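You operate a simulated robot arm through the tools that you are given. There is no shell and no other tool.

You run a simulated robot arm. Do the job below in one go: nothing can be reset, and whatever is moved stays where it is left.

## Task
Empty the small black fixture and move its label to the teal fixture.
Fine: that is the yellow label; blue arc on the green arc, pink arc in the drawer, which is closed again; stick the green label on the small grey fixture.

It is judged by the outcome, as a careful person would: the job done as asked, and still so three seconds after it is handed in. It fails if anything else is knocked over, pushed out of place, dropped, spilled or broken.

## Robot
A 6-joint arm with a three-finger gripper, fixed in place. Base frame: the origin is at the foot of the arm, x ahead of it, y to its left, z up. Lengths are in mm, angles in rad, forces in N, time in s.
Its first joint turns from -2.897 to 2.897 rad. Payload 4.89 kg.
The tool frame sits at the grasp point between the pads (the TCP): z along the fingers, y along the line on which they close. The tips reach 30 mm beyond it. Largest opening 164 mm; the body of the gripper starts 125 mm behind the TCP.
Orientation is told as [roll, pitch, yaw] about the base's x, y, z axes, in that order, counted from this pose: with the fingers straight down and closing along the base's y, the tool's x points along the base's -x, its y along +y and its z along -z.

## Interface
- The arm moves only by the tool move_arm. Its argument "increments" is a list of rows, each a list of 7 numbers: the opening in per cent of the stroke, from 0 (shut) to 100 (fully open), then the shift along the base's x, y, z in units of 25 mm (1.0 is 25 mm), then the turn, a rotation vector about the base's x, y, z in units of 6 degrees (1.0 is 6 degrees). In form: [[hand, dx, dy, dz, ax, ay, az], ...]. A call has 1 to 20 rows; each row shifts and turns the commanded pose from where the row before left it. A call with a number of a shift or a turn outside -1 to 1 is refused whole. Rows are played at 5 a second. More than 50 mm and 0.15 rad between two rows, or a gripper value outside its range, and nothing of the call is played. A pose out of reach is approached as far as the arm can. The call stops where the force on the tool passes 40 N (or 10 N more than at its start, if that is more) or the arm is blocked; 0.2 s more then pass. The fingers move at their own pace (about 108 mm/s each) and stop on an object; they squeeze with about 40 N. The grip force told is the motor's: it shows also when the fingers shut on nothing. Time passes only in rows, and 0.2 s behind the last, so rows that do not move let the fingers close. The reply holds the time, the measured pose of the TCP, the force on the tool along the base axes, the opening and the grip force, in the units named above and with some noise, with the torque about the TCP (base axes, N m) and any sound that the robot's microphone picked up.
- Cameras (640 x 400 px; columns grow to the right, rows downward): "scene" is fixed at [224, 663.8, 1533.8]; the picture's right is [-0.44, -0.90, 0.00], its down [-0.69, 0.34, -0.64] and it looks along [0.57, -0.28, -0.77] (base axes); focal length 358 px, centre (320, 200). "wrist" rides on the gripper at [76, -2, -152] in the tool frame; the picture's right is [0.02, 1.00, 0.00], its down [-0.88, 0.02, -0.47] and it looks along [-0.47, 0.01, 0.88] (tool axes); focal length 247 px, centre (320, 200). There is no depth. A picture from a camera that has moved, and an enlarged one, comes with that camera's place and axes in the base frame and with its lens. The place of the scene camera against the robot may be out by one fixed shift of up to 18 mm in any direction.
- snapshot(camera): a new picture of that camera. The clock stands still meanwhile.
- lift_body(by): slides the trunk up (or, below 0, down) by that many mm; the arm rides with it, the base frame stays. It gives what a move gives, with no picture.
- close_up(camera, box): a new picture of the part [left, top, right, bottom] of that camera's present view, enlarged. The clock stands still meanwhile.
- finish_job(): hands the job in; it is judged then, once.

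Places have to be worked out from the pictures, the camera data and where the tool is seen. Open the gripper and draw the arm clear of the work before you hand the job in, unless the task says otherwise.

The tools are called after "Call:" as a command line: name --pt "numbers of a row" for each row, then --argument value for the rest, lists and objects as JSON in quotes. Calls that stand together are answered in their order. move_arm: Moves the arm, as the interface text tells. Its arguments: {"type":"object","properties":{"increments":{"type":"array","items":{"type":"array","items":{"type":"number"}}}},"required":["increments"]} The other tools are called the same way: lift_body (by) slides the trunk up or down; snapshot (camera) takes a picture; close_up (camera, box) takes an enlarged picture of a part of a camera's view; finish_job () hands the job in.

At the start:

```text
time_s: 0.0
position: [429.9, 281.0, 1049.4]
tcp_rot: [-0.001, -0.002, 0.001]
contact_force: [0.4, -0.3, 0.0]
ft_torque: [0.01, 0.0, -0.01]
gripper_width: 163.9
grasp_force: 0.0
trunk travel left (down, up): [-200.0, 190.0]
```

scene: 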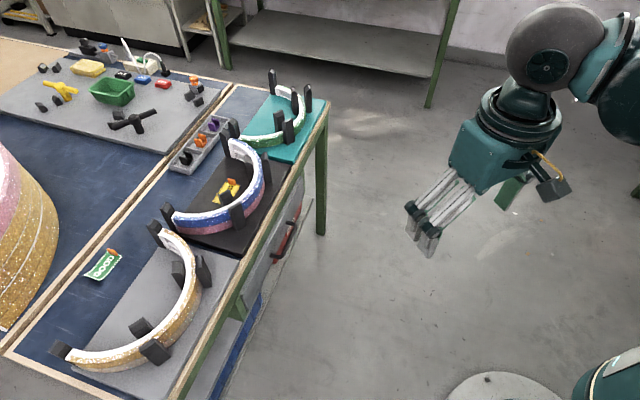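
wrist: 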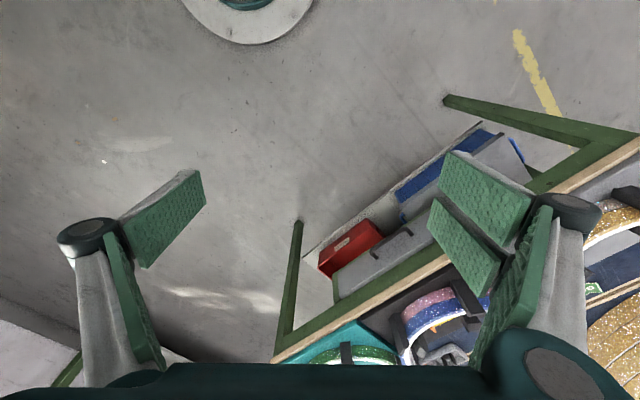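

The scene shows three fixtures (grey, black, teal) on the table with arcs, plus a drawer under the table. I'll take enlarged views first to identify each item.

Call:
close_up --camera "scene" --box '[140, 60, 340, 260]'

Call:
close_up --camera "scene" --box '[0, 200, 300, 400]'

Call:
close_up --camera "scene" --box '[0, 20, 260, 180]'

Call:
close_up --camera "wrist" --box '[260, 80, 640, 380]'

```text
2.00 times, centred on (240, 160) of scene
camera zoom: at [224.0, 663.8, 1533.8], right [-0.44, -0.9, 0.0], down [-0.69, 0.34, -0.64], along [0.57, -0.28, -0.77], focal length 717 px, centre (480, 280)
```

zoom: 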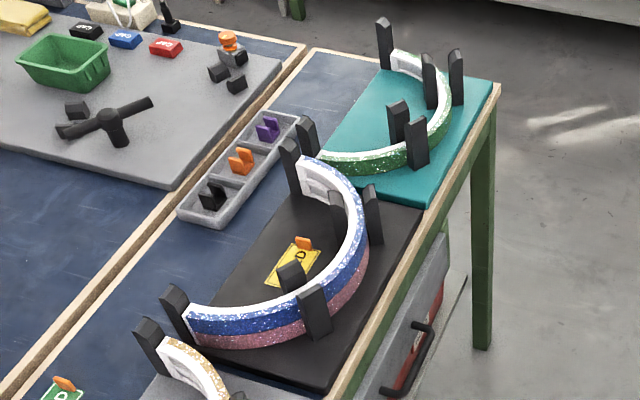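

```text
2.00 times, centred on (150, 300) of scene
camera zoom: at [224.0, 663.8, 1533.8], right [-0.44, -0.9, 0.0], down [-0.69, 0.34, -0.64], along [0.57, -0.28, -0.77], focal length 717 px, centre (660, 0)
```

zoom: 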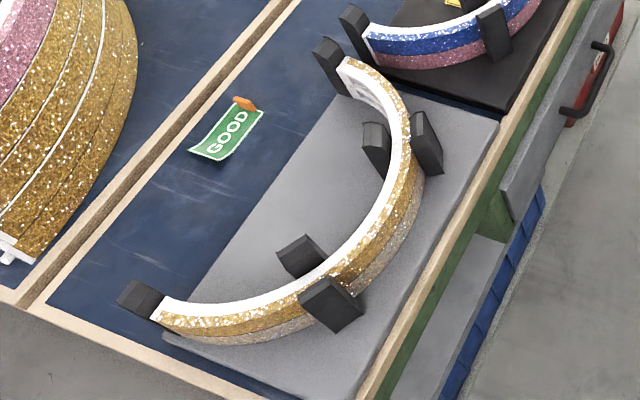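

```text
2.46 times, centred on (130, 100) of scene
camera zoom: at [224.0, 663.8, 1533.8], right [-0.44, -0.9, 0.0], down [-0.69, 0.34, -0.64], along [0.57, -0.28, -0.77], focal length 882 px, centre (788, 446)
```

zoom: 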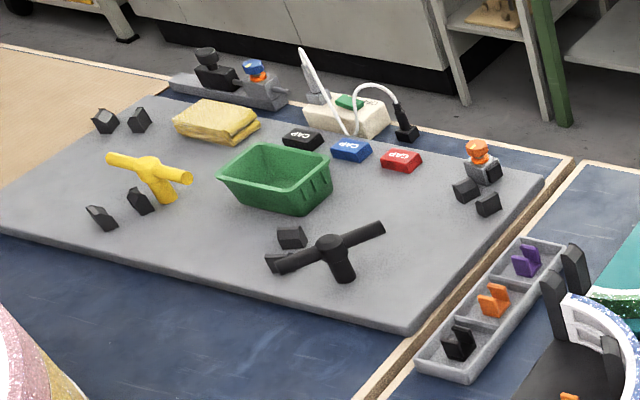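

```text
1.33 times, centred on (450, 230) of wrist
camera zoom: at [354.2, 279.8, 1200.4], right [-0.02, 1.0, 0.0], down [0.88, 0.02, 0.47], along [0.47, 0.01, -0.88], focal length 329 px, centre (147, 160)
```

zoom: 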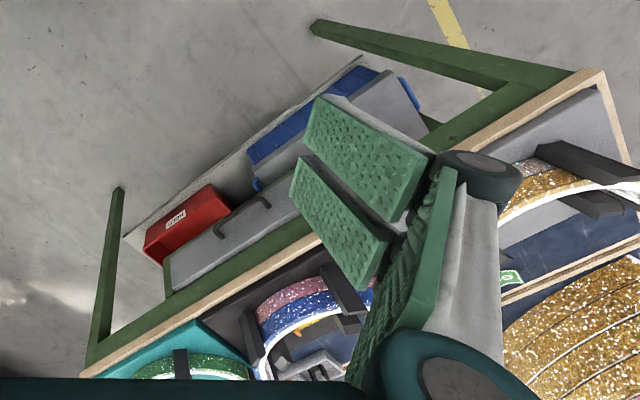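

Rough triangulation puts the table top at z ≈ 770, with its front edge running diagonally about 930 mm out, at 45°. I'll swing the wrist camera over the table with yaw 45°, staying high, to measure positions better.

Call:
move_arm --pt "100 0.4 0.9 0.17 0 0 0.625" --pt "100 0.4 0.9 0.17 0 0 0.625" --pt "100 0.4 0.9 0.17 0 0 0.625" --pt "100 0.4 0.9 0.17 0 0 0.625" --pt "100 0.4 0.9 0.17 0 0 0.625" --pt "100 0.4 0.9 0.17 0 0 0.625" --pt "100 0.4 0.9 0.17 0 0 0.625" --pt "100 0.4 0.9 0.17 0 0 0.625" --pt "100 0.4 0.9 0.17 0 0 0.625" --pt "100 0.4 0.9 0.17 0 0 0.625" --pt "100 0.4 0.9 0.17 0 0 0.625" --pt "100 0.4 0.9 0.17 0 0 0.625"

Call:
snapshot --camera "wrist"

Call:
snapshot --camera "scene"

```text
time_s: 2.6
position: [547.5, 550.5, 1100.0]
tcp_rot: [0.0, -0.001, 0.787]
contact_force: [-0.5, -1.1, 0.8]
ft_torque: [0.15, -0.09, -0.01]
gripper_width: 164.0
grasp_force: 0.0
trunk travel left (down, up): [-200.0, 190.0]
```

```text
taken
camera wrist: at [495.9, 494.5, 1252.1], right [-0.72, 0.69, 0.0], down [0.61, 0.64, 0.47], along [0.33, 0.34, -0.88], focal length 247 px, centre (320, 200)
```

wrist: 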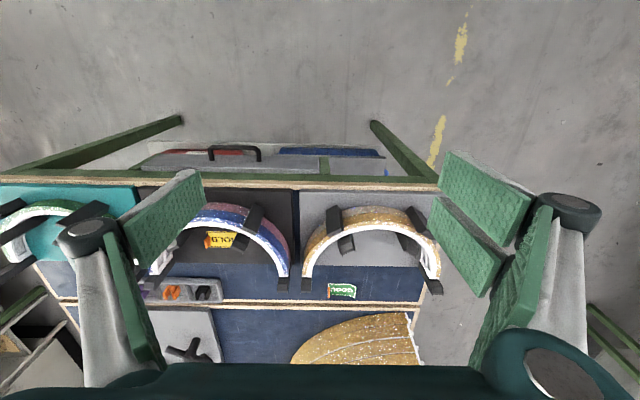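

```text
taken
```

scene: 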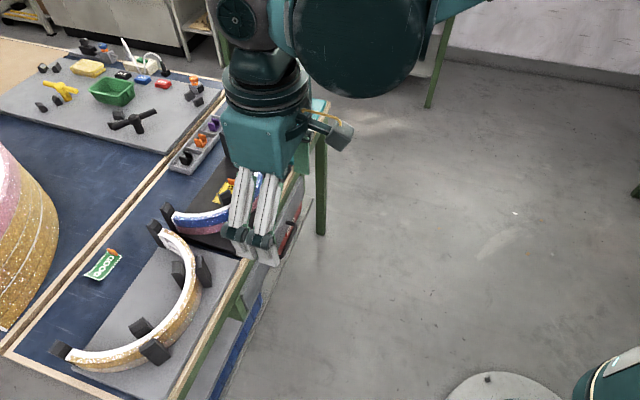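

The table edge is almost parallel to the image rows, so it does run at about 45°. I'll enlarge parts of this wrist view to measure the fixtures, labels and drawer.

Call:
close_up --camera "wrist" --box '[130, 120, 330, 245]'

Call:
close_up --camera "wrist" --box '[140, 190, 340, 315]'

Call:
close_up --camera "wrist" --box '[280, 170, 480, 310]'

Call:
close_up --camera "wrist" --box '[0, 160, 160, 290]'

```text
3.20 times, centred on (230, 182) of wrist
camera zoom: at [495.9, 494.5, 1252.1], right [-0.72, 0.69, 0.0], down [0.61, 0.64, 0.47], along [0.33, 0.34, -0.88], focal length 790 px, centre (608, 256)
```

zoom: 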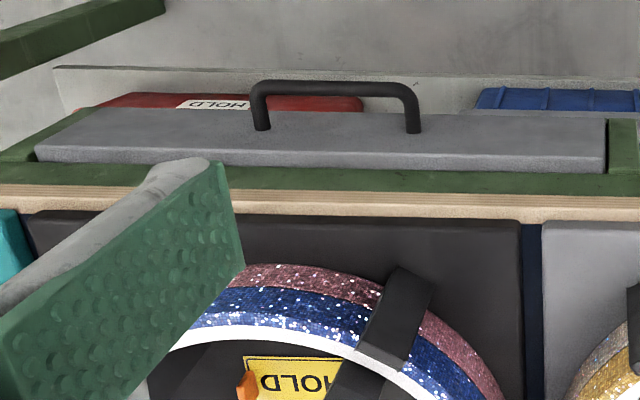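

```text
3.20 times, centred on (240, 252) of wrist
camera zoom: at [495.9, 494.5, 1252.1], right [-0.72, 0.69, 0.0], down [0.61, 0.64, 0.47], along [0.33, 0.34, -0.88], focal length 790 px, centre (576, 32)
```

zoom: 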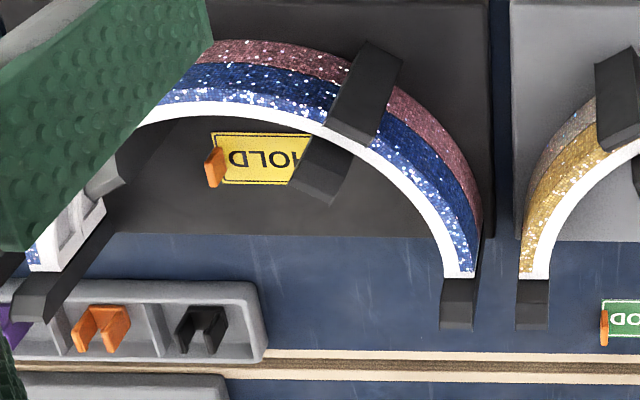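

```text
2.86 times, centred on (380, 240) of wrist
camera zoom: at [495.9, 494.5, 1252.1], right [-0.72, 0.69, 0.0], down [0.61, 0.64, 0.47], along [0.33, 0.34, -0.88], focal length 706 px, centre (149, 86)
```

zoom: 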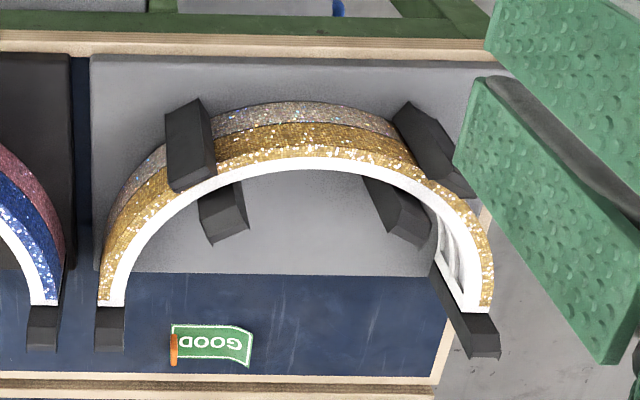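

```text
3.08 times, centred on (80, 225) of wrist
camera zoom: at [495.9, 494.5, 1252.1], right [-0.72, 0.69, 0.0], down [0.61, 0.64, 0.47], along [0.33, 0.34, -0.88], focal length 760 px, centre (1058, 123)
```

zoom: 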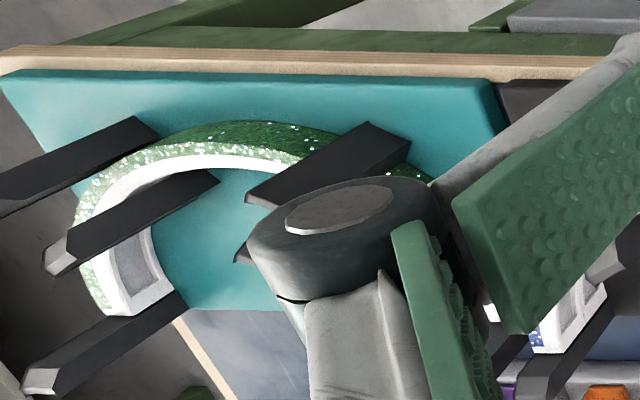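

The table front edge works out at n=(x+y)/√2 ≈ 911 with z ≈ 775, so the fixtures lie beyond the quoted tool-down reach. I'll test how far the arm actually extends, staying well above the posts.

Call:
move_arm --pt "100 0.7 0.7 -0.4 0 0 0" --pt "100 0.7 0.7 -0.4 0 0 0" --pt "100 0.7 0.7 -0.4 0 0 0" --pt "100 0.7 0.7 -0.4 0 0 0" --pt "100 0.7 0.7 -0.4 0 0 0" --pt "100 0.7 0.7 -0.4 0 0 0" --pt "100 0.7 0.7 -0.4 0 0 0" --pt "100 0.7 0.7 -0.4 0 0 0" --pt "100 0.7 0.7 0 0 0 0" --pt "100 0.7 0.7 0 0 0 0" --pt "100 0.7 0.7 0 0 0 0" --pt "100 0 0 0 0 0 0"

Call:
snapshot --camera "scene"

Call:
snapshot --camera "wrist"

```text
time_s: 5.2
position: [741.1, 746.4, 1018.3]
tcp_rot: [0.0, 0.001, 0.785]
contact_force: [0.2, 0.5, 0.3]
ft_torque: [-0.01, 0.0, 0.0]
gripper_width: 163.8
grasp_force: 0.1
trunk travel left (down, up): [-200.0, 190.0]
```

```text
taken
```

scene: 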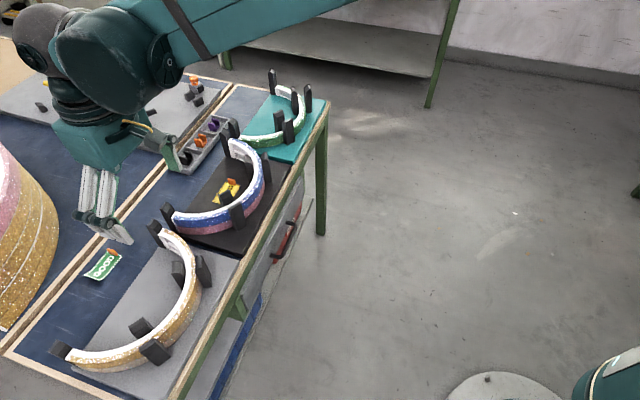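

```text
taken
camera wrist: at [690.2, 690.2, 1170.2], right [-0.72, 0.69, 0.0], down [0.61, 0.64, 0.47], along [0.33, 0.34, -0.88], focal length 247 px, centre (320, 200)
```

wrist: 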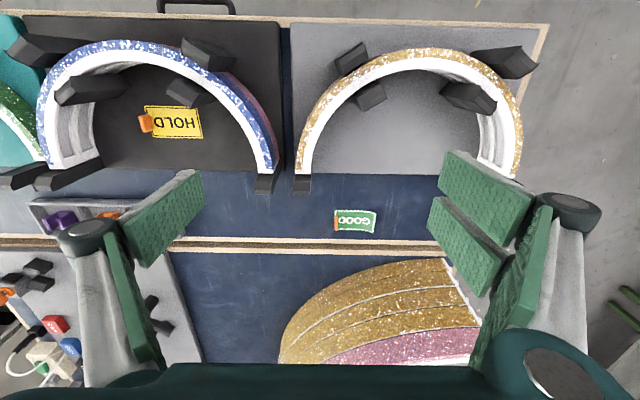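

The arm reached n=1052 with the tool still vertical at z=1018, so lowering the trunk should give at least that reach near the table. I'll probe further out toward the teal side at this height to find the limit.

Call:
move_arm --pt "100 0.9 0 0 0 0 0" --pt "100 0.9 0 0 0 0 0" --pt "100 0.9 0 0 0 0 0" --pt "100 0.9 0 0 0 0 0" --pt "100 0.9 0 0 0 0 0" --pt "100 0.9 0 0 0 0 0" --pt "100 0.9 0 0 0 0 0" --pt "100 0.9 0 0 0 0 0" --pt "100 0.0 0 0 0 0 0"

Call:
snapshot --camera "wrist"

```text
time_s: 7.2
position: [923.6, 745.2, 1019.7]
tcp_rot: [0.0, 0.0, 0.784]
contact_force: [0.0, 0.0, -0.5]
ft_torque: [-0.05, 0.02, 0.02]
gripper_width: 164.3
grasp_force: 0.1
trunk travel left (down, up): [-200.0, 190.0]
```

```text
taken
camera wrist: at [870.9, 688.7, 1170.8], right [-0.72, 0.69, 0.0], down [0.61, 0.64, 0.47], along [0.33, 0.34, -0.88], focal length 247 px, centre (320, 200)
```

wrist: 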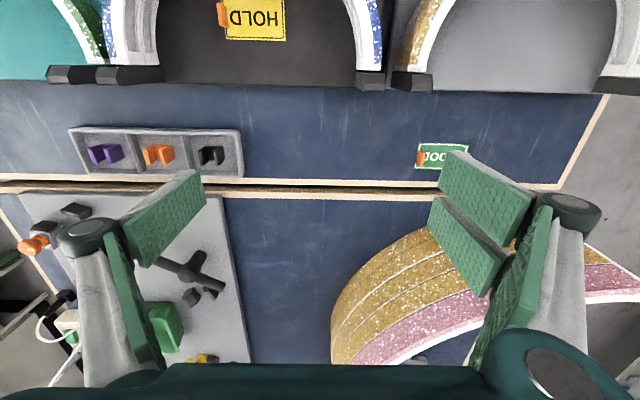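

Radius 1187 at z≈1019 is also fine. Triangulation gives a table top of z≈778, plates ≈785, the blue arc top ≈867, and the green label at n≈1227, u≈−73 (radius ≈1229). I'll test the reach to about radius 1250 at this height before lowering the trunk.

Call:
move_arm --pt "100 -0.5 0.8 0 0 0 0" --pt "100 -0.5 0.8 0 0 0 0" --pt "100 -0.5 0.8 0 0 0 0" --pt "100 -0.2 0.8 0 0 0 0" --pt "100 0 0.8 0 0 0 0" --pt "100 0 0.8 0 0 0 0" --pt "100 0 0.8 0 0 0 0" --pt "100 0.0 0 0 0 0 0"

Call:
snapshot --camera "scene"

```text
time_s: 9.0
position: [880.4, 885.4, 1018.9]
tcp_rot: [0.001, 0.0, 0.786]
contact_force: [-0.3, -0.4, -0.8]
ft_torque: [-0.05, 0.04, 0.01]
gripper_width: 164.0
grasp_force: 0.1
trunk travel left (down, up): [-200.0, 190.0]
```

```text
taken
```

scene: 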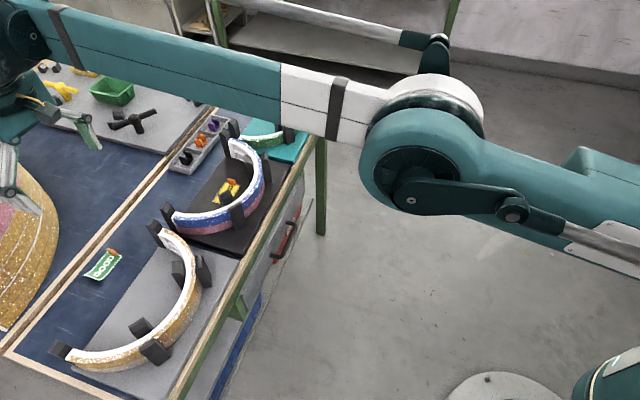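

The arm reaches radius 1248 at z≈1019 with the tool vertical. I'll pull back and raise over clear space, then lower the trunk 190 mm so that reach is available at table height.

Call:
move_arm --pt "100 -0.6 -0.6 0.5 0 0 0" --pt "100 -0.7 -0.7 0.5 0 0 0" --pt "100 -0.7 -0.7 0.5 0 0 0" --pt "100 -0.7 -0.7 0.5 0 0 0" --pt "100 -0.7 -0.7 0.5 0 0 0" --pt "100 -0.7 -0.7 0.5 0 0 0" --pt "100 -0.7 -0.7 0.5 0 0 0" --pt "100 -0.7 -0.7 0.5 0 0 0" --pt "100 -0.7 -0.7 0.5 0 0 0" --pt "100 -0.7 -0.7 0.5 0 0 0" --pt "100 -0.7 -0.7 0.5 0 0 0" --pt "100 -0.7 -0.7 0.5 0 0 0"

Call:
lift_body --by -190

Call:
snapshot --camera "wrist"

Call:
snapshot --camera "scene"

```text
time_s: 11.6
position: [672.4, 677.8, 1171.3]
tcp_rot: [0.001, 0.0, 0.787]
contact_force: [0.3, 1.1, -0.4]
ft_torque: [-0.16, 0.14, 0.02]
gripper_width: 163.9
grasp_force: 0.0
trunk travel left (down, up): [-200.0, 190.0]
```

```text
time_s: 13.7
position: [672.8, 676.6, 981.4]
tcp_rot: [0.0, -0.002, 0.786]
contact_force: [1.1, 0.7, -0.1]
ft_torque: [0.02, 0.0, -0.03]
gripper_width: 164.0
grasp_force: 0.1
trunk travel left (down, up): [-10.0, 380.0]
```

```text
taken
camera wrist: at [620.3, 621.2, 1132.6], right [-0.72, 0.69, 0.0], down [0.61, 0.64, 0.47], along [0.33, 0.34, -0.88], focal length 247 px, centre (320, 200)
```

wrist: 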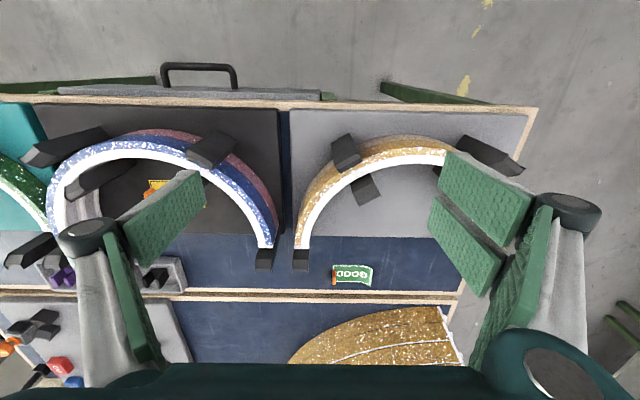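

```text
taken
```

scene: 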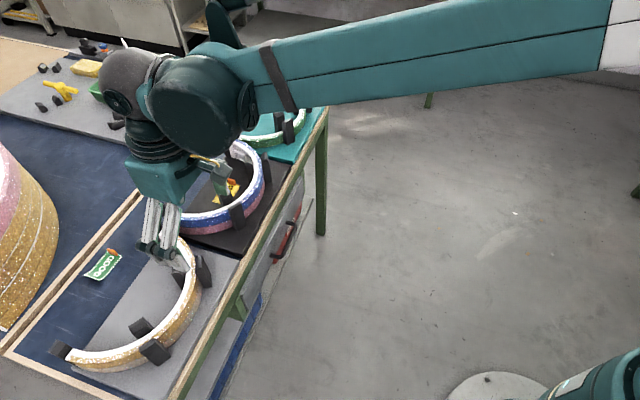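

Next I'll turn the tool 90° so the fingers close along the table normal (radially at the arc apex), and move above the black fixture's apex.

Call:
move_arm --pt "100 0.407 -0.362 0 0 0 -1" --pt "100 0.407 -0.362 0 0 0 -1" --pt "100 0.407 -0.362 0 0 0 -1" --pt "100 0.407 -0.362 0 0 0 -1" --pt "100 0.407 -0.362 0 0 0 -1" --pt "100 0.407 -0.362 0 0 0 -1" --pt "100 0.407 -0.362 0 0 0 -1" --pt "100 0.407 -0.362 0 0 0 -1" --pt "100 0.407 -0.362 0 0 0 -1" --pt "100 0.407 -0.362 0 0 0 -1" --pt "100 0.407 -0.362 0 0 0 -1" --pt "100 0.407 -0.362 0 0 0 -1" --pt "100 0.407 -0.362 0 0 0 -1" --pt "100 0.407 -0.362 0 0 0 -1" --pt "100 0.407 -0.362 0 0 0 -1" --pt "100 0 0 0 0 0 0"

Call:
snapshot --camera "wrist"

Call:
snapshot --camera "scene"

```text
time_s: 17.1
position: [826.0, 543.7, 980.2]
tcp_rot: [-0.002, -0.001, -0.786]
contact_force: [0.2, 0.6, 0.6]
ft_torque: [-0.02, -0.02, 0.02]
gripper_width: 164.1
grasp_force: 0.1
trunk travel left (down, up): [-10.0, 380.0]
```

```text
taken
camera wrist: at [771.6, 596.2, 1131.9], right [0.69, 0.72, 0.0], down [0.64, -0.61, 0.47], along [0.34, -0.33, -0.88], focal length 247 px, centre (320, 200)
```

wrist: 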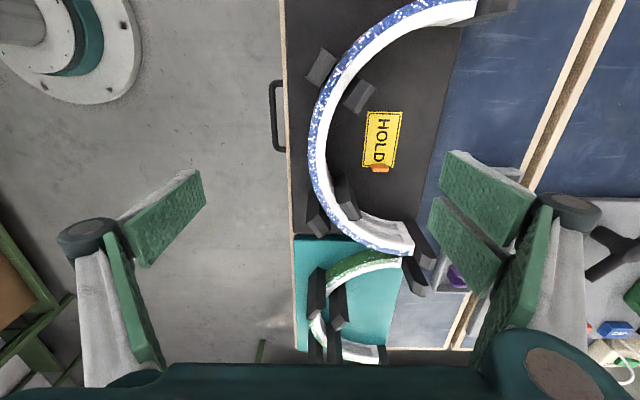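

```text
taken
```

scene: 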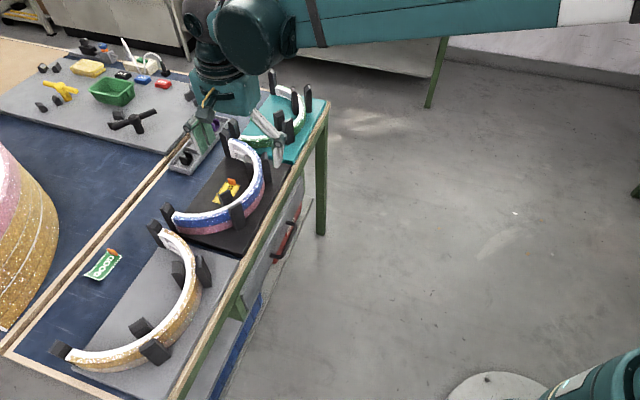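

The TCP is almost right above the black arc's apex. I'll zoom in on the posts and arc here for exact positions, so I can compare them with the same relative view over the teal fixture.

Call:
close_up --camera "wrist" --box '[270, 0, 530, 162]'

Call:
close_up --camera "wrist" --box '[270, 140, 510, 290]'

Call:
close_up --camera "wrist" --box '[270, 225, 480, 365]'

```text
2.46 times, centred on (400, 81) of wrist
camera zoom: at [771.6, 596.2, 1131.9], right [0.69, 0.72, 0.0], down [0.64, -0.61, 0.47], along [0.34, -0.33, -0.88], focal length 608 px, centre (123, 493)
```

zoom: 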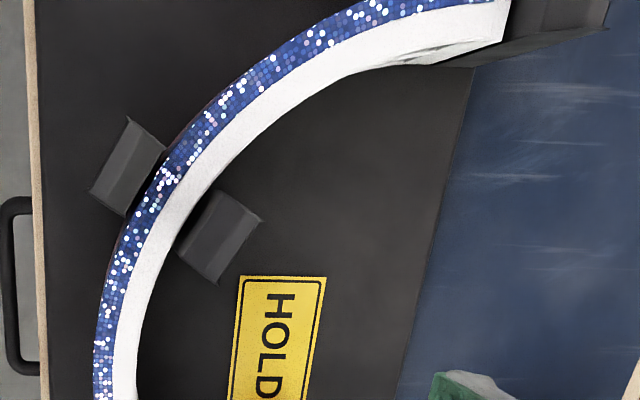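

```text
2.67 times, centred on (390, 215) of wrist
camera zoom: at [771.6, 596.2, 1131.9], right [0.69, 0.72, 0.0], down [0.64, -0.61, 0.47], along [0.34, -0.33, -0.88], focal length 659 px, centre (133, 160)
```

zoom: 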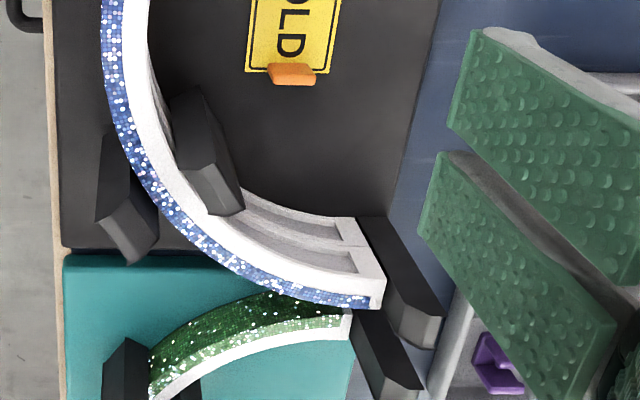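

```text
2.86 times, centred on (375, 295) of wrist
camera zoom: at [771.6, 596.2, 1131.9], right [0.69, 0.72, 0.0], down [0.64, -0.61, 0.47], along [0.34, -0.33, -0.88], focal length 706 px, centre (163, -71)
```

zoom: 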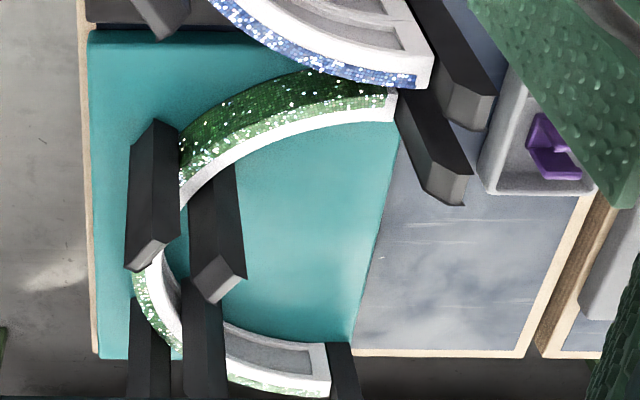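

Post tops come out around z≈877 and the arc wall is ≈21 mm thick. Next I'll move the same pose by +322 mm along u over the teal fixture and compare views.

Call:
move_arm --pt "100 0.911 -0.911 0 0 0 0" --pt "100 0.911 -0.911 0 0 0 0" --pt "100 0.911 -0.911 0 0 0 0" --pt "100 0.911 -0.911 0 0 0 0" --pt "100 0.911 -0.911 0 0 0 0" --pt "100 0.911 -0.911 0 0 0 0" --pt "100 0.911 -0.911 0 0 0 0" --pt "100 0.911 -0.911 0 0 0 0" --pt "100 0.911 -0.911 0 0 0 0" --pt "100 0.911 -0.911 0 0 0 0" --pt "100 0 0 0 0 0 0"

Call:
snapshot --camera "wrist"

Call:
close_up --camera "wrist" --box '[270, 0, 530, 162]'

Call:
close_up --camera "wrist" --box '[270, 140, 510, 290]'

```text
time_s: 19.5
position: [1053.1, 314.4, 980.1]
tcp_rot: [0.0, -0.001, -0.784]
contact_force: [0.5, 0.4, 0.7]
ft_torque: [0.01, -0.02, 0.02]
gripper_width: 163.6
grasp_force: 0.0
trunk travel left (down, up): [-10.0, 380.0]
```

```text
taken
camera wrist: at [998.0, 366.1, 1132.1], right [0.69, 0.72, 0.0], down [0.64, -0.61, 0.47], along [0.34, -0.33, -0.88], focal length 247 px, centre (320, 200)
```

wrist: 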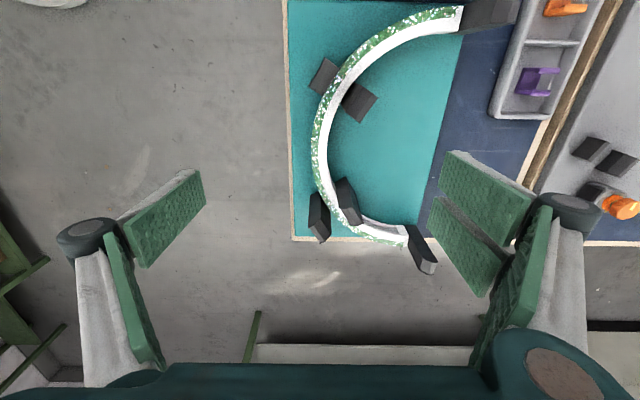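

```text
2.46 times, centred on (400, 81) of wrist
camera zoom: at [998.0, 366.1, 1132.1], right [0.69, 0.72, 0.0], down [0.64, -0.61, 0.47], along [0.34, -0.33, -0.88], focal length 608 px, centre (123, 493)
```

zoom: 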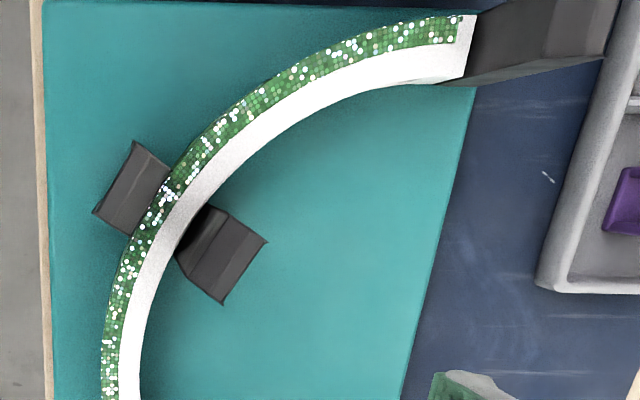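

```text
2.67 times, centred on (390, 215) of wrist
camera zoom: at [998.0, 366.1, 1132.1], right [0.69, 0.72, 0.0], down [0.64, -0.61, 0.47], along [0.34, -0.33, -0.88], focal length 659 px, centre (133, 160)
```

zoom: 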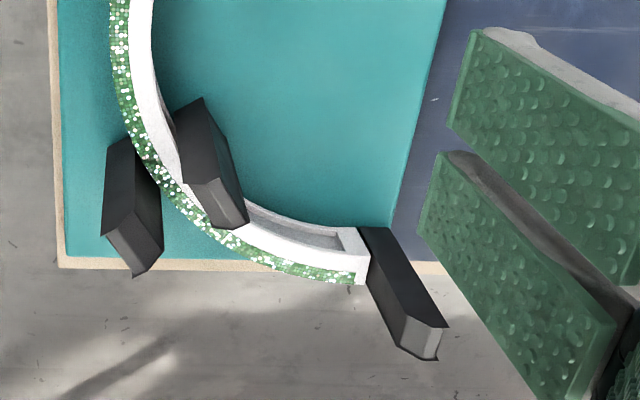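

Posts in both views differ by only a few pixels, giving a black-to-teal offset of about Δu≈330, Δn≈0–2 with no rotation. I'll take another pose reading to average out noise, then go back to the black fixture with the tool turned 45° the other way for a symmetric view that fixes its centre.

Call:
move_arm --pt "100 0 0 0 0 0 0"

Call:
move_arm --pt "100 0 0 0 0 0 0"

Call:
move_arm --pt "100 0 0 0 0 0 0"

```text
time_s: 19.9
position: [1052.1, 313.9, 980.8]
tcp_rot: [0.0, 0.0, -0.785]
contact_force: [-0.3, -0.1, -0.1]
ft_torque: [0.02, 0.01, 0.0]
gripper_width: 163.7
grasp_force: 0.1
trunk travel left (down, up): [-10.0, 380.0]
```

```text
time_s: 20.3
position: [1052.6, 313.6, 981.0]
tcp_rot: [0.0, -0.001, -0.786]
contact_force: [-0.3, 0.5, 0.6]
ft_torque: [0.01, 0.02, 0.02]
gripper_width: 164.2
grasp_force: 0.1
trunk travel left (down, up): [-10.0, 380.0]
```

```text
time_s: 20.7
position: [1052.2, 314.1, 980.5]
tcp_rot: [-0.001, -0.002, -0.786]
contact_force: [0.6, -0.7, 0.1]
ft_torque: [-0.01, 0.0, 0.0]
gripper_width: 164.1
grasp_force: 0.0
trunk travel left (down, up): [-10.0, 380.0]
```

The averaged pose agrees with the command to about 1 mm. I'm going back over the black fixture with yaw +45° for a symmetric view.

Call:
move_arm --pt "100 -0.755 0.43 0.213 0 0 1" --pt "100 -0.755 0.43 0.213 0 0 1" --pt "100 -0.755 0.43 0.213 0 0 1" --pt "100 -0.755 0.43 0.213 0 0 1" --pt "100 -0.755 0.43 0.213 0 0 1" --pt "100 -0.755 0.43 0.213 0 0 1" --pt "100 -0.755 0.43 0.213 0 0 1" --pt "100 -0.755 0.43 0.213 0 0 1" --pt "100 -0.755 0.43 0.213 0 0 1" --pt "100 -0.755 0.43 0.213 0 0 1" --pt "100 -0.755 0.43 0.213 0 0 1" --pt "100 -0.755 0.43 0.213 0 0 1" --pt "100 -0.755 0.43 0.213 0 0 1" --pt "100 -0.755 0.43 0.213 0 0 1" --pt "100 -0.755 0.43 0.213 0 0 1" --pt "100 0 0 0 0 0 0" --pt "100 0 0 0 0 0 0"

Call:
snapshot --camera "wrist"

Call:
close_up --camera "wrist" --box '[200, 130, 440, 280]'

Call:
close_up --camera "wrist" --box '[200, 30, 440, 180]'

```text
time_s: 24.3
position: [769.3, 476.7, 1058.6]
tcp_rot: [-0.001, -0.002, 0.787]
contact_force: [-0.4, 0.4, 0.6]
ft_torque: [0.01, 0.0, 0.06]
gripper_width: 163.9
grasp_force: 0.2
trunk travel left (down, up): [-10.0, 380.0]
```

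```text
taken
camera wrist: at [717.7, 420.6, 1210.7], right [-0.72, 0.69, 0.0], down [0.61, 0.64, 0.47], along [0.33, 0.34, -0.88], focal length 247 px, centre (320, 200)
```

wrist: 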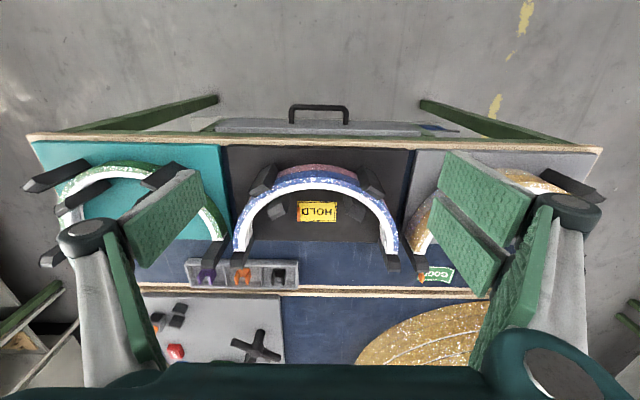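

```text
2.67 times, centred on (320, 205) of wrist
camera zoom: at [717.7, 420.6, 1210.7], right [-0.72, 0.69, 0.0], down [0.61, 0.64, 0.47], along [0.33, 0.34, -0.88], focal length 659 px, centre (320, 187)
```

zoom: 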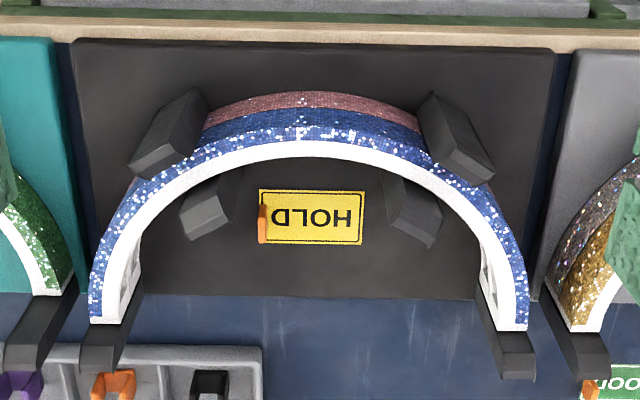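

```text
2.67 times, centred on (320, 105) of wrist
camera zoom: at [717.7, 420.6, 1210.7], right [-0.72, 0.69, 0.0], down [0.61, 0.64, 0.47], along [0.33, 0.34, -0.88], focal length 659 px, centre (320, 453)
```

zoom: 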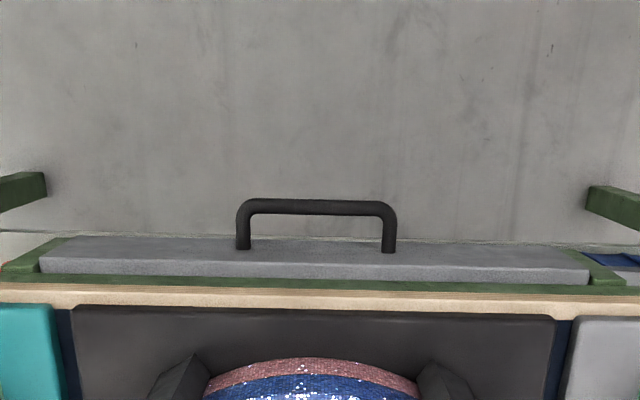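

The symmetric view puts the black arc's centre at u≈210 and its apex wall at n≈966.7. The drawer has a bar handle under the table edge. I'm moving above the apex with the fingers set to close along n and a narrower opening.

Call:
move_arm --pt "45 0.167 0.156 -0.263 0 0 -1" --pt "45 0.167 0.156 -0.263 0 0 -1" --pt "45 0.167 0.156 -0.263 0 0 -1" --pt "45 0.167 0.156 -0.263 0 0 -1" --pt "45 0.167 0.156 -0.263 0 0 -1" --pt "45 0.167 0.156 -0.263 0 0 -1" --pt "45 0.167 0.156 -0.263 0 0 -1" --pt "45 0.167 0.156 -0.263 0 0 -1" --pt "45 0.167 0.156 -0.263 0 0 -1" --pt "45 0.167 0.156 -0.263 0 0 -1" --pt "45 0.167 0.156 -0.263 0 0 -1" --pt "45 0.167 0.156 -0.263 0 0 -1" --pt "45 0.167 0.156 -0.263 0 0 -1" --pt "45 0.167 0.156 -0.263 0 0 -1" --pt "45 0.167 0.156 -0.263 0 0 -1" --pt "45 0 0 0 0 0 0" --pt "45 0 0 0 0 0 0"

Call:
snapshot --camera "wrist"

Call:
close_up --camera "scene" --box '[140, 60, 340, 260]'

```text
time_s: 27.9
position: [834.3, 534.8, 963.3]
tcp_rot: [0.0, -0.002, -0.785]
contact_force: [-0.2, -0.2, 0.3]
ft_torque: [0.02, 0.01, 0.0]
gripper_width: 73.7
grasp_force: 0.0
trunk travel left (down, up): [-10.0, 380.0]
```

```text
taken
camera wrist: at [779.2, 587.2, 1113.4], right [0.69, 0.72, 0.0], down [0.64, -0.61, 0.47], along [0.34, -0.33, -0.88], focal length 247 px, centre (320, 200)
```

wrist: 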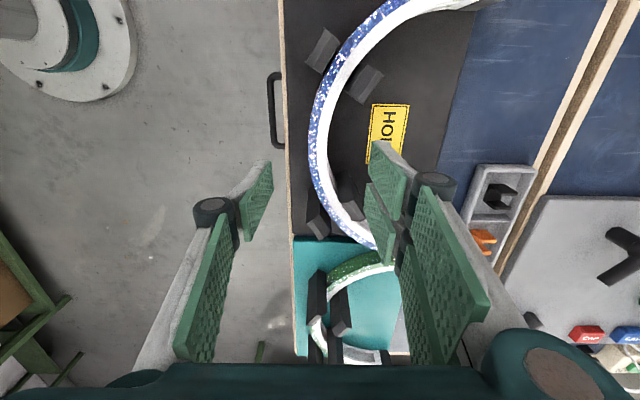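

```text
2.00 times, centred on (240, 160) of scene
camera zoom: at [224.0, 663.8, 1533.8], right [-0.44, -0.9, 0.0], down [-0.69, 0.34, -0.64], along [0.57, -0.28, -0.77], focal length 717 px, centre (480, 280)
```

zoom: 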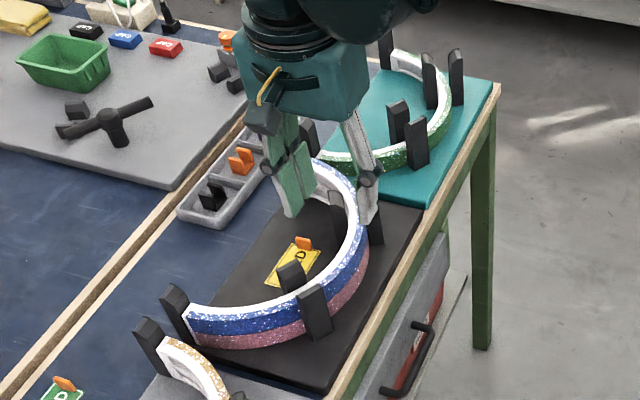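

The fingers straddle the arc wall. I'll take a settled reading before descending.

Call:
move_arm --pt "45 0 0 0 0 0 0" --pt "45 0 0 0 0 0 0"

Call:
move_arm --pt "45 0 0 0 0 0 0"

Call:
close_up --camera "wrist" --box '[280, 60, 420, 260]'

```text
time_s: 28.5
position: [833.6, 534.4, 962.6]
tcp_rot: [-0.001, -0.003, -0.786]
contact_force: [-0.3, -0.4, -0.6]
ft_torque: [-0.01, -0.04, -0.01]
gripper_width: 73.8
grasp_force: 0.0
trunk travel left (down, up): [-10.0, 380.0]
```

```text
time_s: 28.9
position: [832.6, 535.2, 962.0]
tcp_rot: [0.001, -0.001, -0.786]
contact_force: [-0.4, -0.2, -0.1]
ft_torque: [-0.03, -0.01, 0.01]
gripper_width: 73.6
grasp_force: 0.0
trunk travel left (down, up): [-10.0, 380.0]
```

```text
2.00 times, centred on (350, 160) of wrist
camera zoom: at [779.1, 587.1, 1113.5], right [0.69, 0.72, 0.0], down [0.64, -0.61, 0.47], along [0.34, -0.33, -0.88], focal length 494 px, centre (260, 280)
```

zoom: 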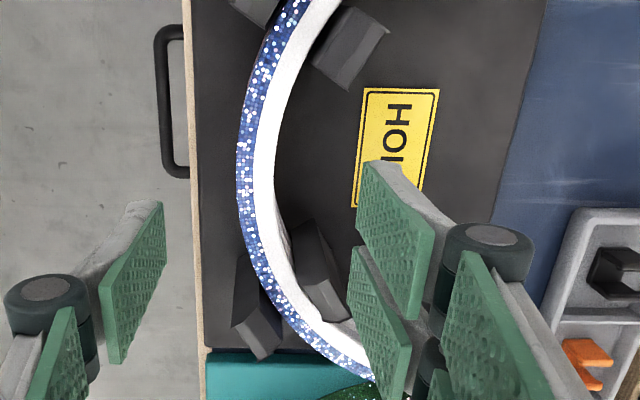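

The wall centre appears about 2.5 mm toward the robot from the finger midline, so I'll shift by that and descend to z≈863. That puts the tips near 833, alongside the blue arc only.

Call:
move_arm --pt "45 -0.07 -0.07 0 0 0 0" --pt "45 0 0 -0.66 0 0 0" --pt "45 0 0 -0.66 0 0 0" --pt "45 0 0 -0.66 0 0 0" --pt "45 0 0 -0.66 0 0 0" --pt "45 0 0 -0.66 0 0 0" --pt "45 0 0 -0.66 0 0 0" --pt "45 0 0 0 0 0 0" --pt "45 0 0 0 0 0 0"

Call:
close_up --camera "scene" --box '[180, 110, 310, 240]'

Call:
snapshot --camera "wrist"

```text
time_s: 30.9
position: [831.3, 533.3, 862.3]
tcp_rot: [0.002, -0.002, -0.786]
contact_force: [0.5, -0.1, -0.2]
ft_torque: [-0.01, 0.0, 0.0]
gripper_width: 73.8
grasp_force: 0.0
trunk travel left (down, up): [-10.0, 380.0]
```

```text
3.08 times, centred on (245, 175) of scene
camera zoom: at [224.0, 663.8, 1533.8], right [-0.44, -0.9, 0.0], down [-0.69, 0.34, -0.64], along [0.57, -0.28, -0.77], focal length 1103 px, centre (551, 277)
```

zoom: 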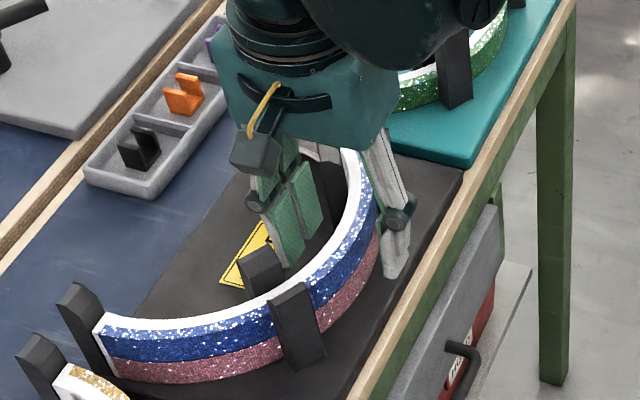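

```text
taken
camera wrist: at [776.6, 586.1, 1013.9], right [0.69, 0.72, 0.0], down [0.64, -0.61, 0.47], along [0.34, -0.33, -0.88], focal length 247 px, centre (320, 200)
```

wrist: 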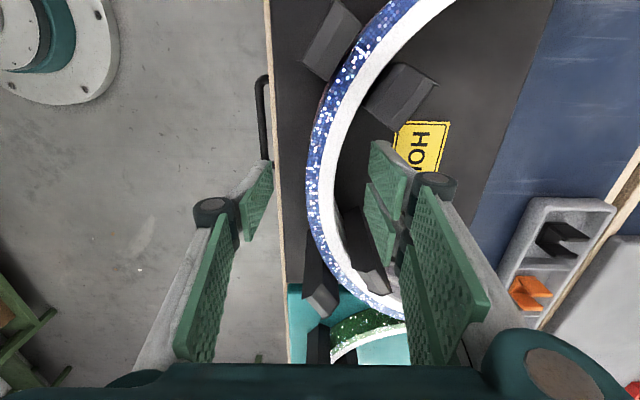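

TCP is at n≈965, z≈862 with the fingers either side of the blue arc. Closing now.

Call:
move_arm --pt "0 0 0 0 0 0 0" --pt "0 0 0 0 0 0 0" --pt "0 0 0 0 0 0 0" --pt "0 0 0 0 0 0 0" --pt "0 0 0 0 0 0 0"

Call:
snapshot --camera "wrist"

Call:
close_up --camera "scene" --box '[180, 110, 310, 240]'

```text
time_s: 32.1
position: [831.1, 534.3, 861.8]
tcp_rot: [-0.001, -0.002, -0.785]
contact_force: [1.0, 0.0, 0.0]
ft_torque: [-0.01, 0.03, 0.03]
gripper_width: 20.8
grasp_force: 40.1
trunk travel left (down, up): [-10.0, 380.0]
```

```text
taken
camera wrist: at [776.6, 586.1, 1014.0], right [0.69, 0.72, 0.0], down [0.64, -0.61, 0.47], along [0.34, -0.33, -0.88], focal length 247 px, centre (320, 200)
```

wrist: 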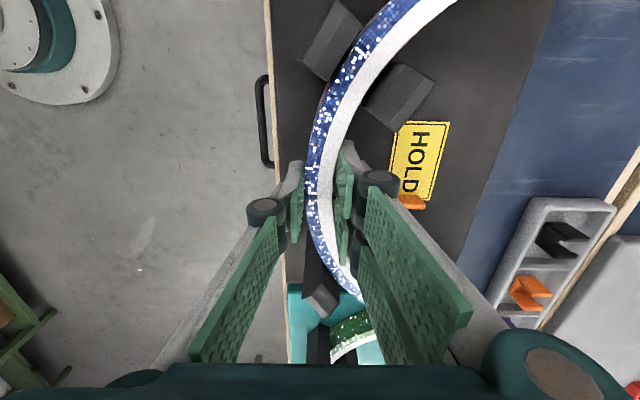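

```text
3.08 times, centred on (245, 175) of scene
camera zoom: at [224.0, 663.8, 1533.8], right [-0.44, -0.9, 0.0], down [-0.69, 0.34, -0.64], along [0.57, -0.28, -0.77], focal length 1103 px, centre (551, 277)
```

zoom: 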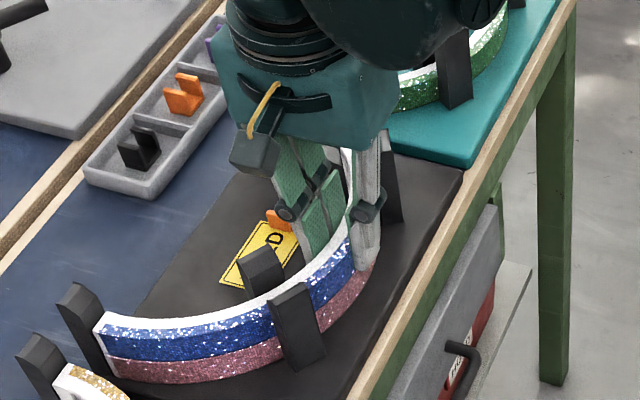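

The grip closed at 20.8 mm, matching the wall. Before lifting I'll check closely that the fingertips aren't also pinching the pink arc.

Call:
close_up --camera "scene" --box '[230, 150, 290, 210]'

Call:
close_up --camera "wrist" --box '[270, 120, 400, 320]'

```text
6.67 times, centred on (260, 180) of scene
camera zoom: at [224.0, 663.8, 1533.8], right [-0.44, -0.9, 0.0], down [-0.69, 0.34, -0.64], along [0.57, -0.28, -0.77], focal length 2389 px, centre (720, 333)
```

zoom: 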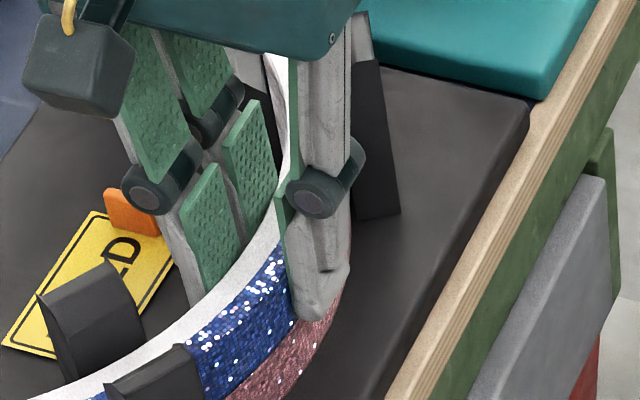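

```text
2.00 times, centred on (335, 220) of wrist
camera zoom: at [776.6, 586.1, 1014.0], right [0.69, 0.72, 0.0], down [0.64, -0.61, 0.47], along [0.34, -0.33, -0.88], focal length 494 px, centre (290, 160)
```

zoom: 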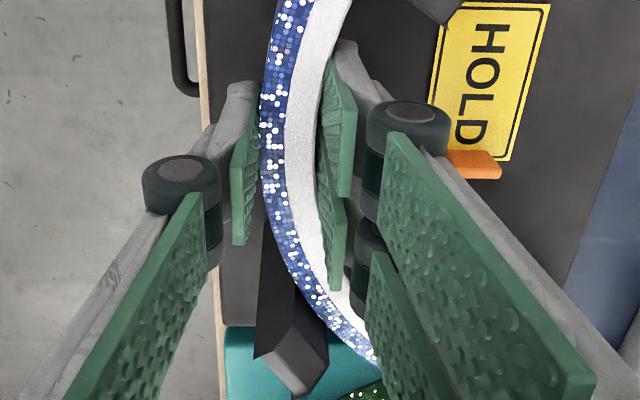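

The fingertip ends just above the blue/pink boundary. I'll lift 15 mm slowly and check that only the blue arc moves.

Call:
move_arm --pt "0 0 0 0.2 0 0 0" --pt "0 0 0 0.2 0 0 0" --pt "0 0 0 0.2 0 0 0" --pt "0 0 0 0 0 0 0"

Call:
close_up --camera "scene" --box '[160, 110, 300, 250]'

```text
time_s: 33.1
position: [832.0, 534.0, 877.6]
tcp_rot: [0.0, 0.0, -0.785]
contact_force: [-1.0, -0.4, 0.6]
ft_torque: [0.03, 0.02, 0.0]
gripper_width: 21.1
grasp_force: 39.7
trunk travel left (down, up): [-10.0, 380.0]
```

```text
2.86 times, centred on (230, 180) of scene
camera zoom: at [224.0, 663.8, 1533.8], right [-0.44, -0.9, 0.0], down [-0.69, 0.34, -0.64], along [0.57, -0.28, -0.77], focal length 1024 px, centre (577, 257)
```

zoom: 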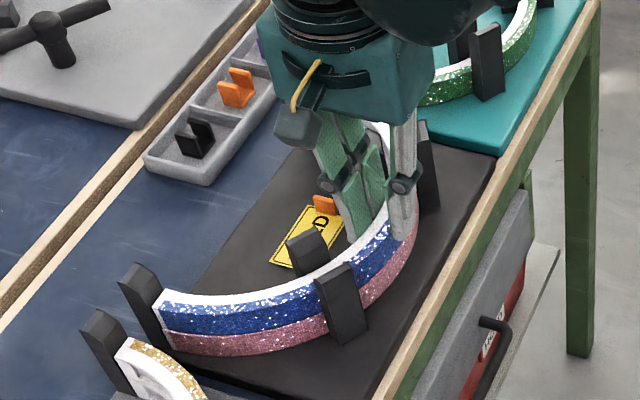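

I can't tell yet whether the blue arc rose with the gripper, so I'll zoom in on its end and the nearby post.

Call:
close_up --camera "scene" --box '[190, 180, 250, 240]'

Call:
close_up --camera "scene" --box '[230, 150, 290, 210]'

Call:
close_up --camera "wrist" --box '[270, 120, 400, 320]'

```text
6.67 times, centred on (220, 210) of scene
camera zoom: at [224.0, 663.8, 1533.8], right [-0.44, -0.9, 0.0], down [-0.69, 0.34, -0.64], along [0.57, -0.28, -0.77], focal length 2389 px, centre (987, 133)
```

zoom: 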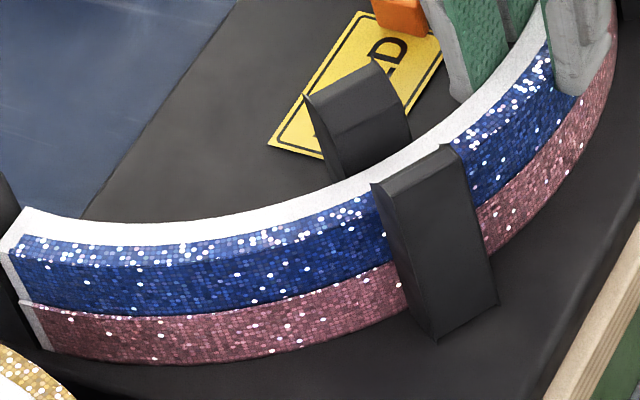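

```text
6.67 times, centred on (260, 180) of scene
camera zoom: at [224.0, 663.8, 1533.8], right [-0.44, -0.9, 0.0], down [-0.69, 0.34, -0.64], along [0.57, -0.28, -0.77], focal length 2389 px, centre (720, 333)
```

zoom: 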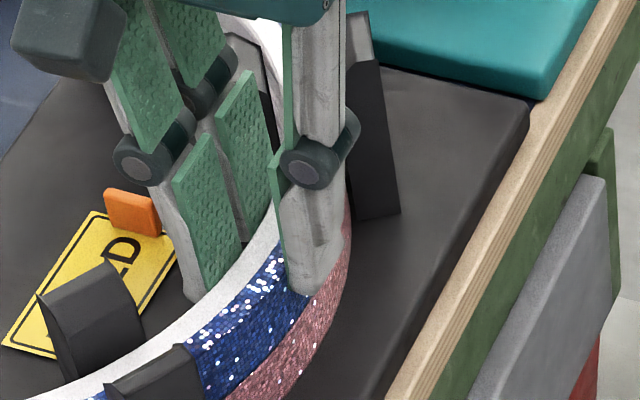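

```text
2.00 times, centred on (335, 220) of wrist
camera zoom: at [777.2, 586.0, 1028.5], right [0.69, 0.72, 0.0], down [0.64, -0.61, 0.47], along [0.34, -0.33, -0.88], focal length 494 px, centre (290, 160)
```

zoom: 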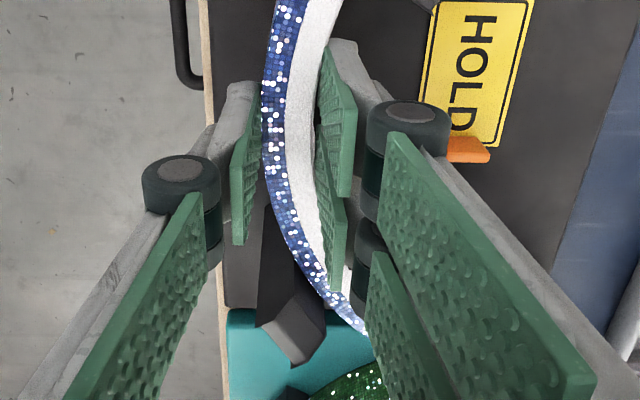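

The pink arc hasn't moved in the scene view. I want a sharper look at how the blue arc sits in the grip, and whether its far ends droop, before raising it further.

Call:
close_up --camera "scene" --box '[170, 195, 210, 235]'

Call:
close_up --camera "scene" --box '[225, 170, 275, 220]'

Call:
close_up --camera "scene" --box '[215, 120, 275, 180]'

```text
10.00 times, centred on (190, 215) of scene
camera zoom: at [224.0, 663.8, 1533.8], right [-0.44, -0.9, 0.0], down [-0.69, 0.34, -0.64], along [0.57, -0.28, -0.77], focal length 3583 px, centre (1620, 50)
```

zoom: 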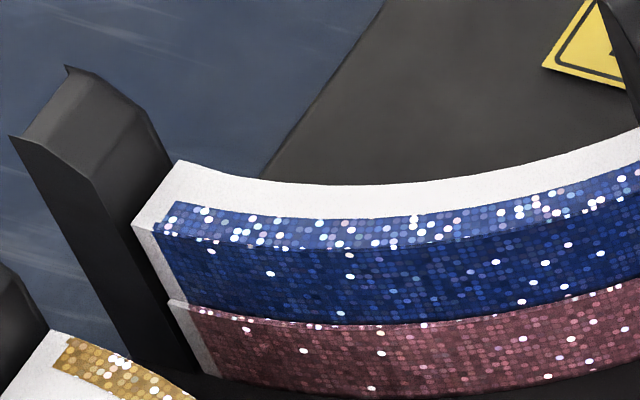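

```text
8.00 times, centred on (250, 195) of scene
camera zoom: at [224.0, 663.8, 1533.8], right [-0.44, -0.9, 0.0], down [-0.69, 0.34, -0.64], along [0.57, -0.28, -0.77], focal length 2867 px, centre (880, 240)
```

zoom: 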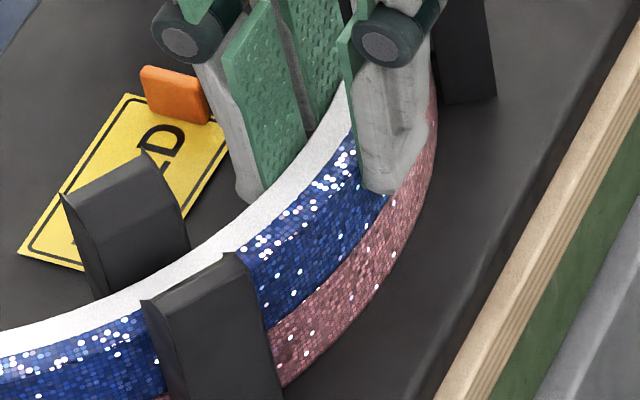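

```text
6.67 times, centred on (245, 150) of scene
camera zoom: at [224.0, 663.8, 1533.8], right [-0.44, -0.9, 0.0], down [-0.69, 0.34, -0.64], along [0.57, -0.28, -0.77], focal length 2389 px, centre (820, 533)
```

zoom: 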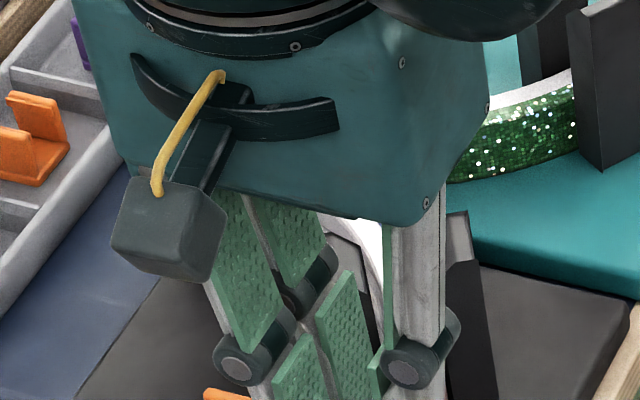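

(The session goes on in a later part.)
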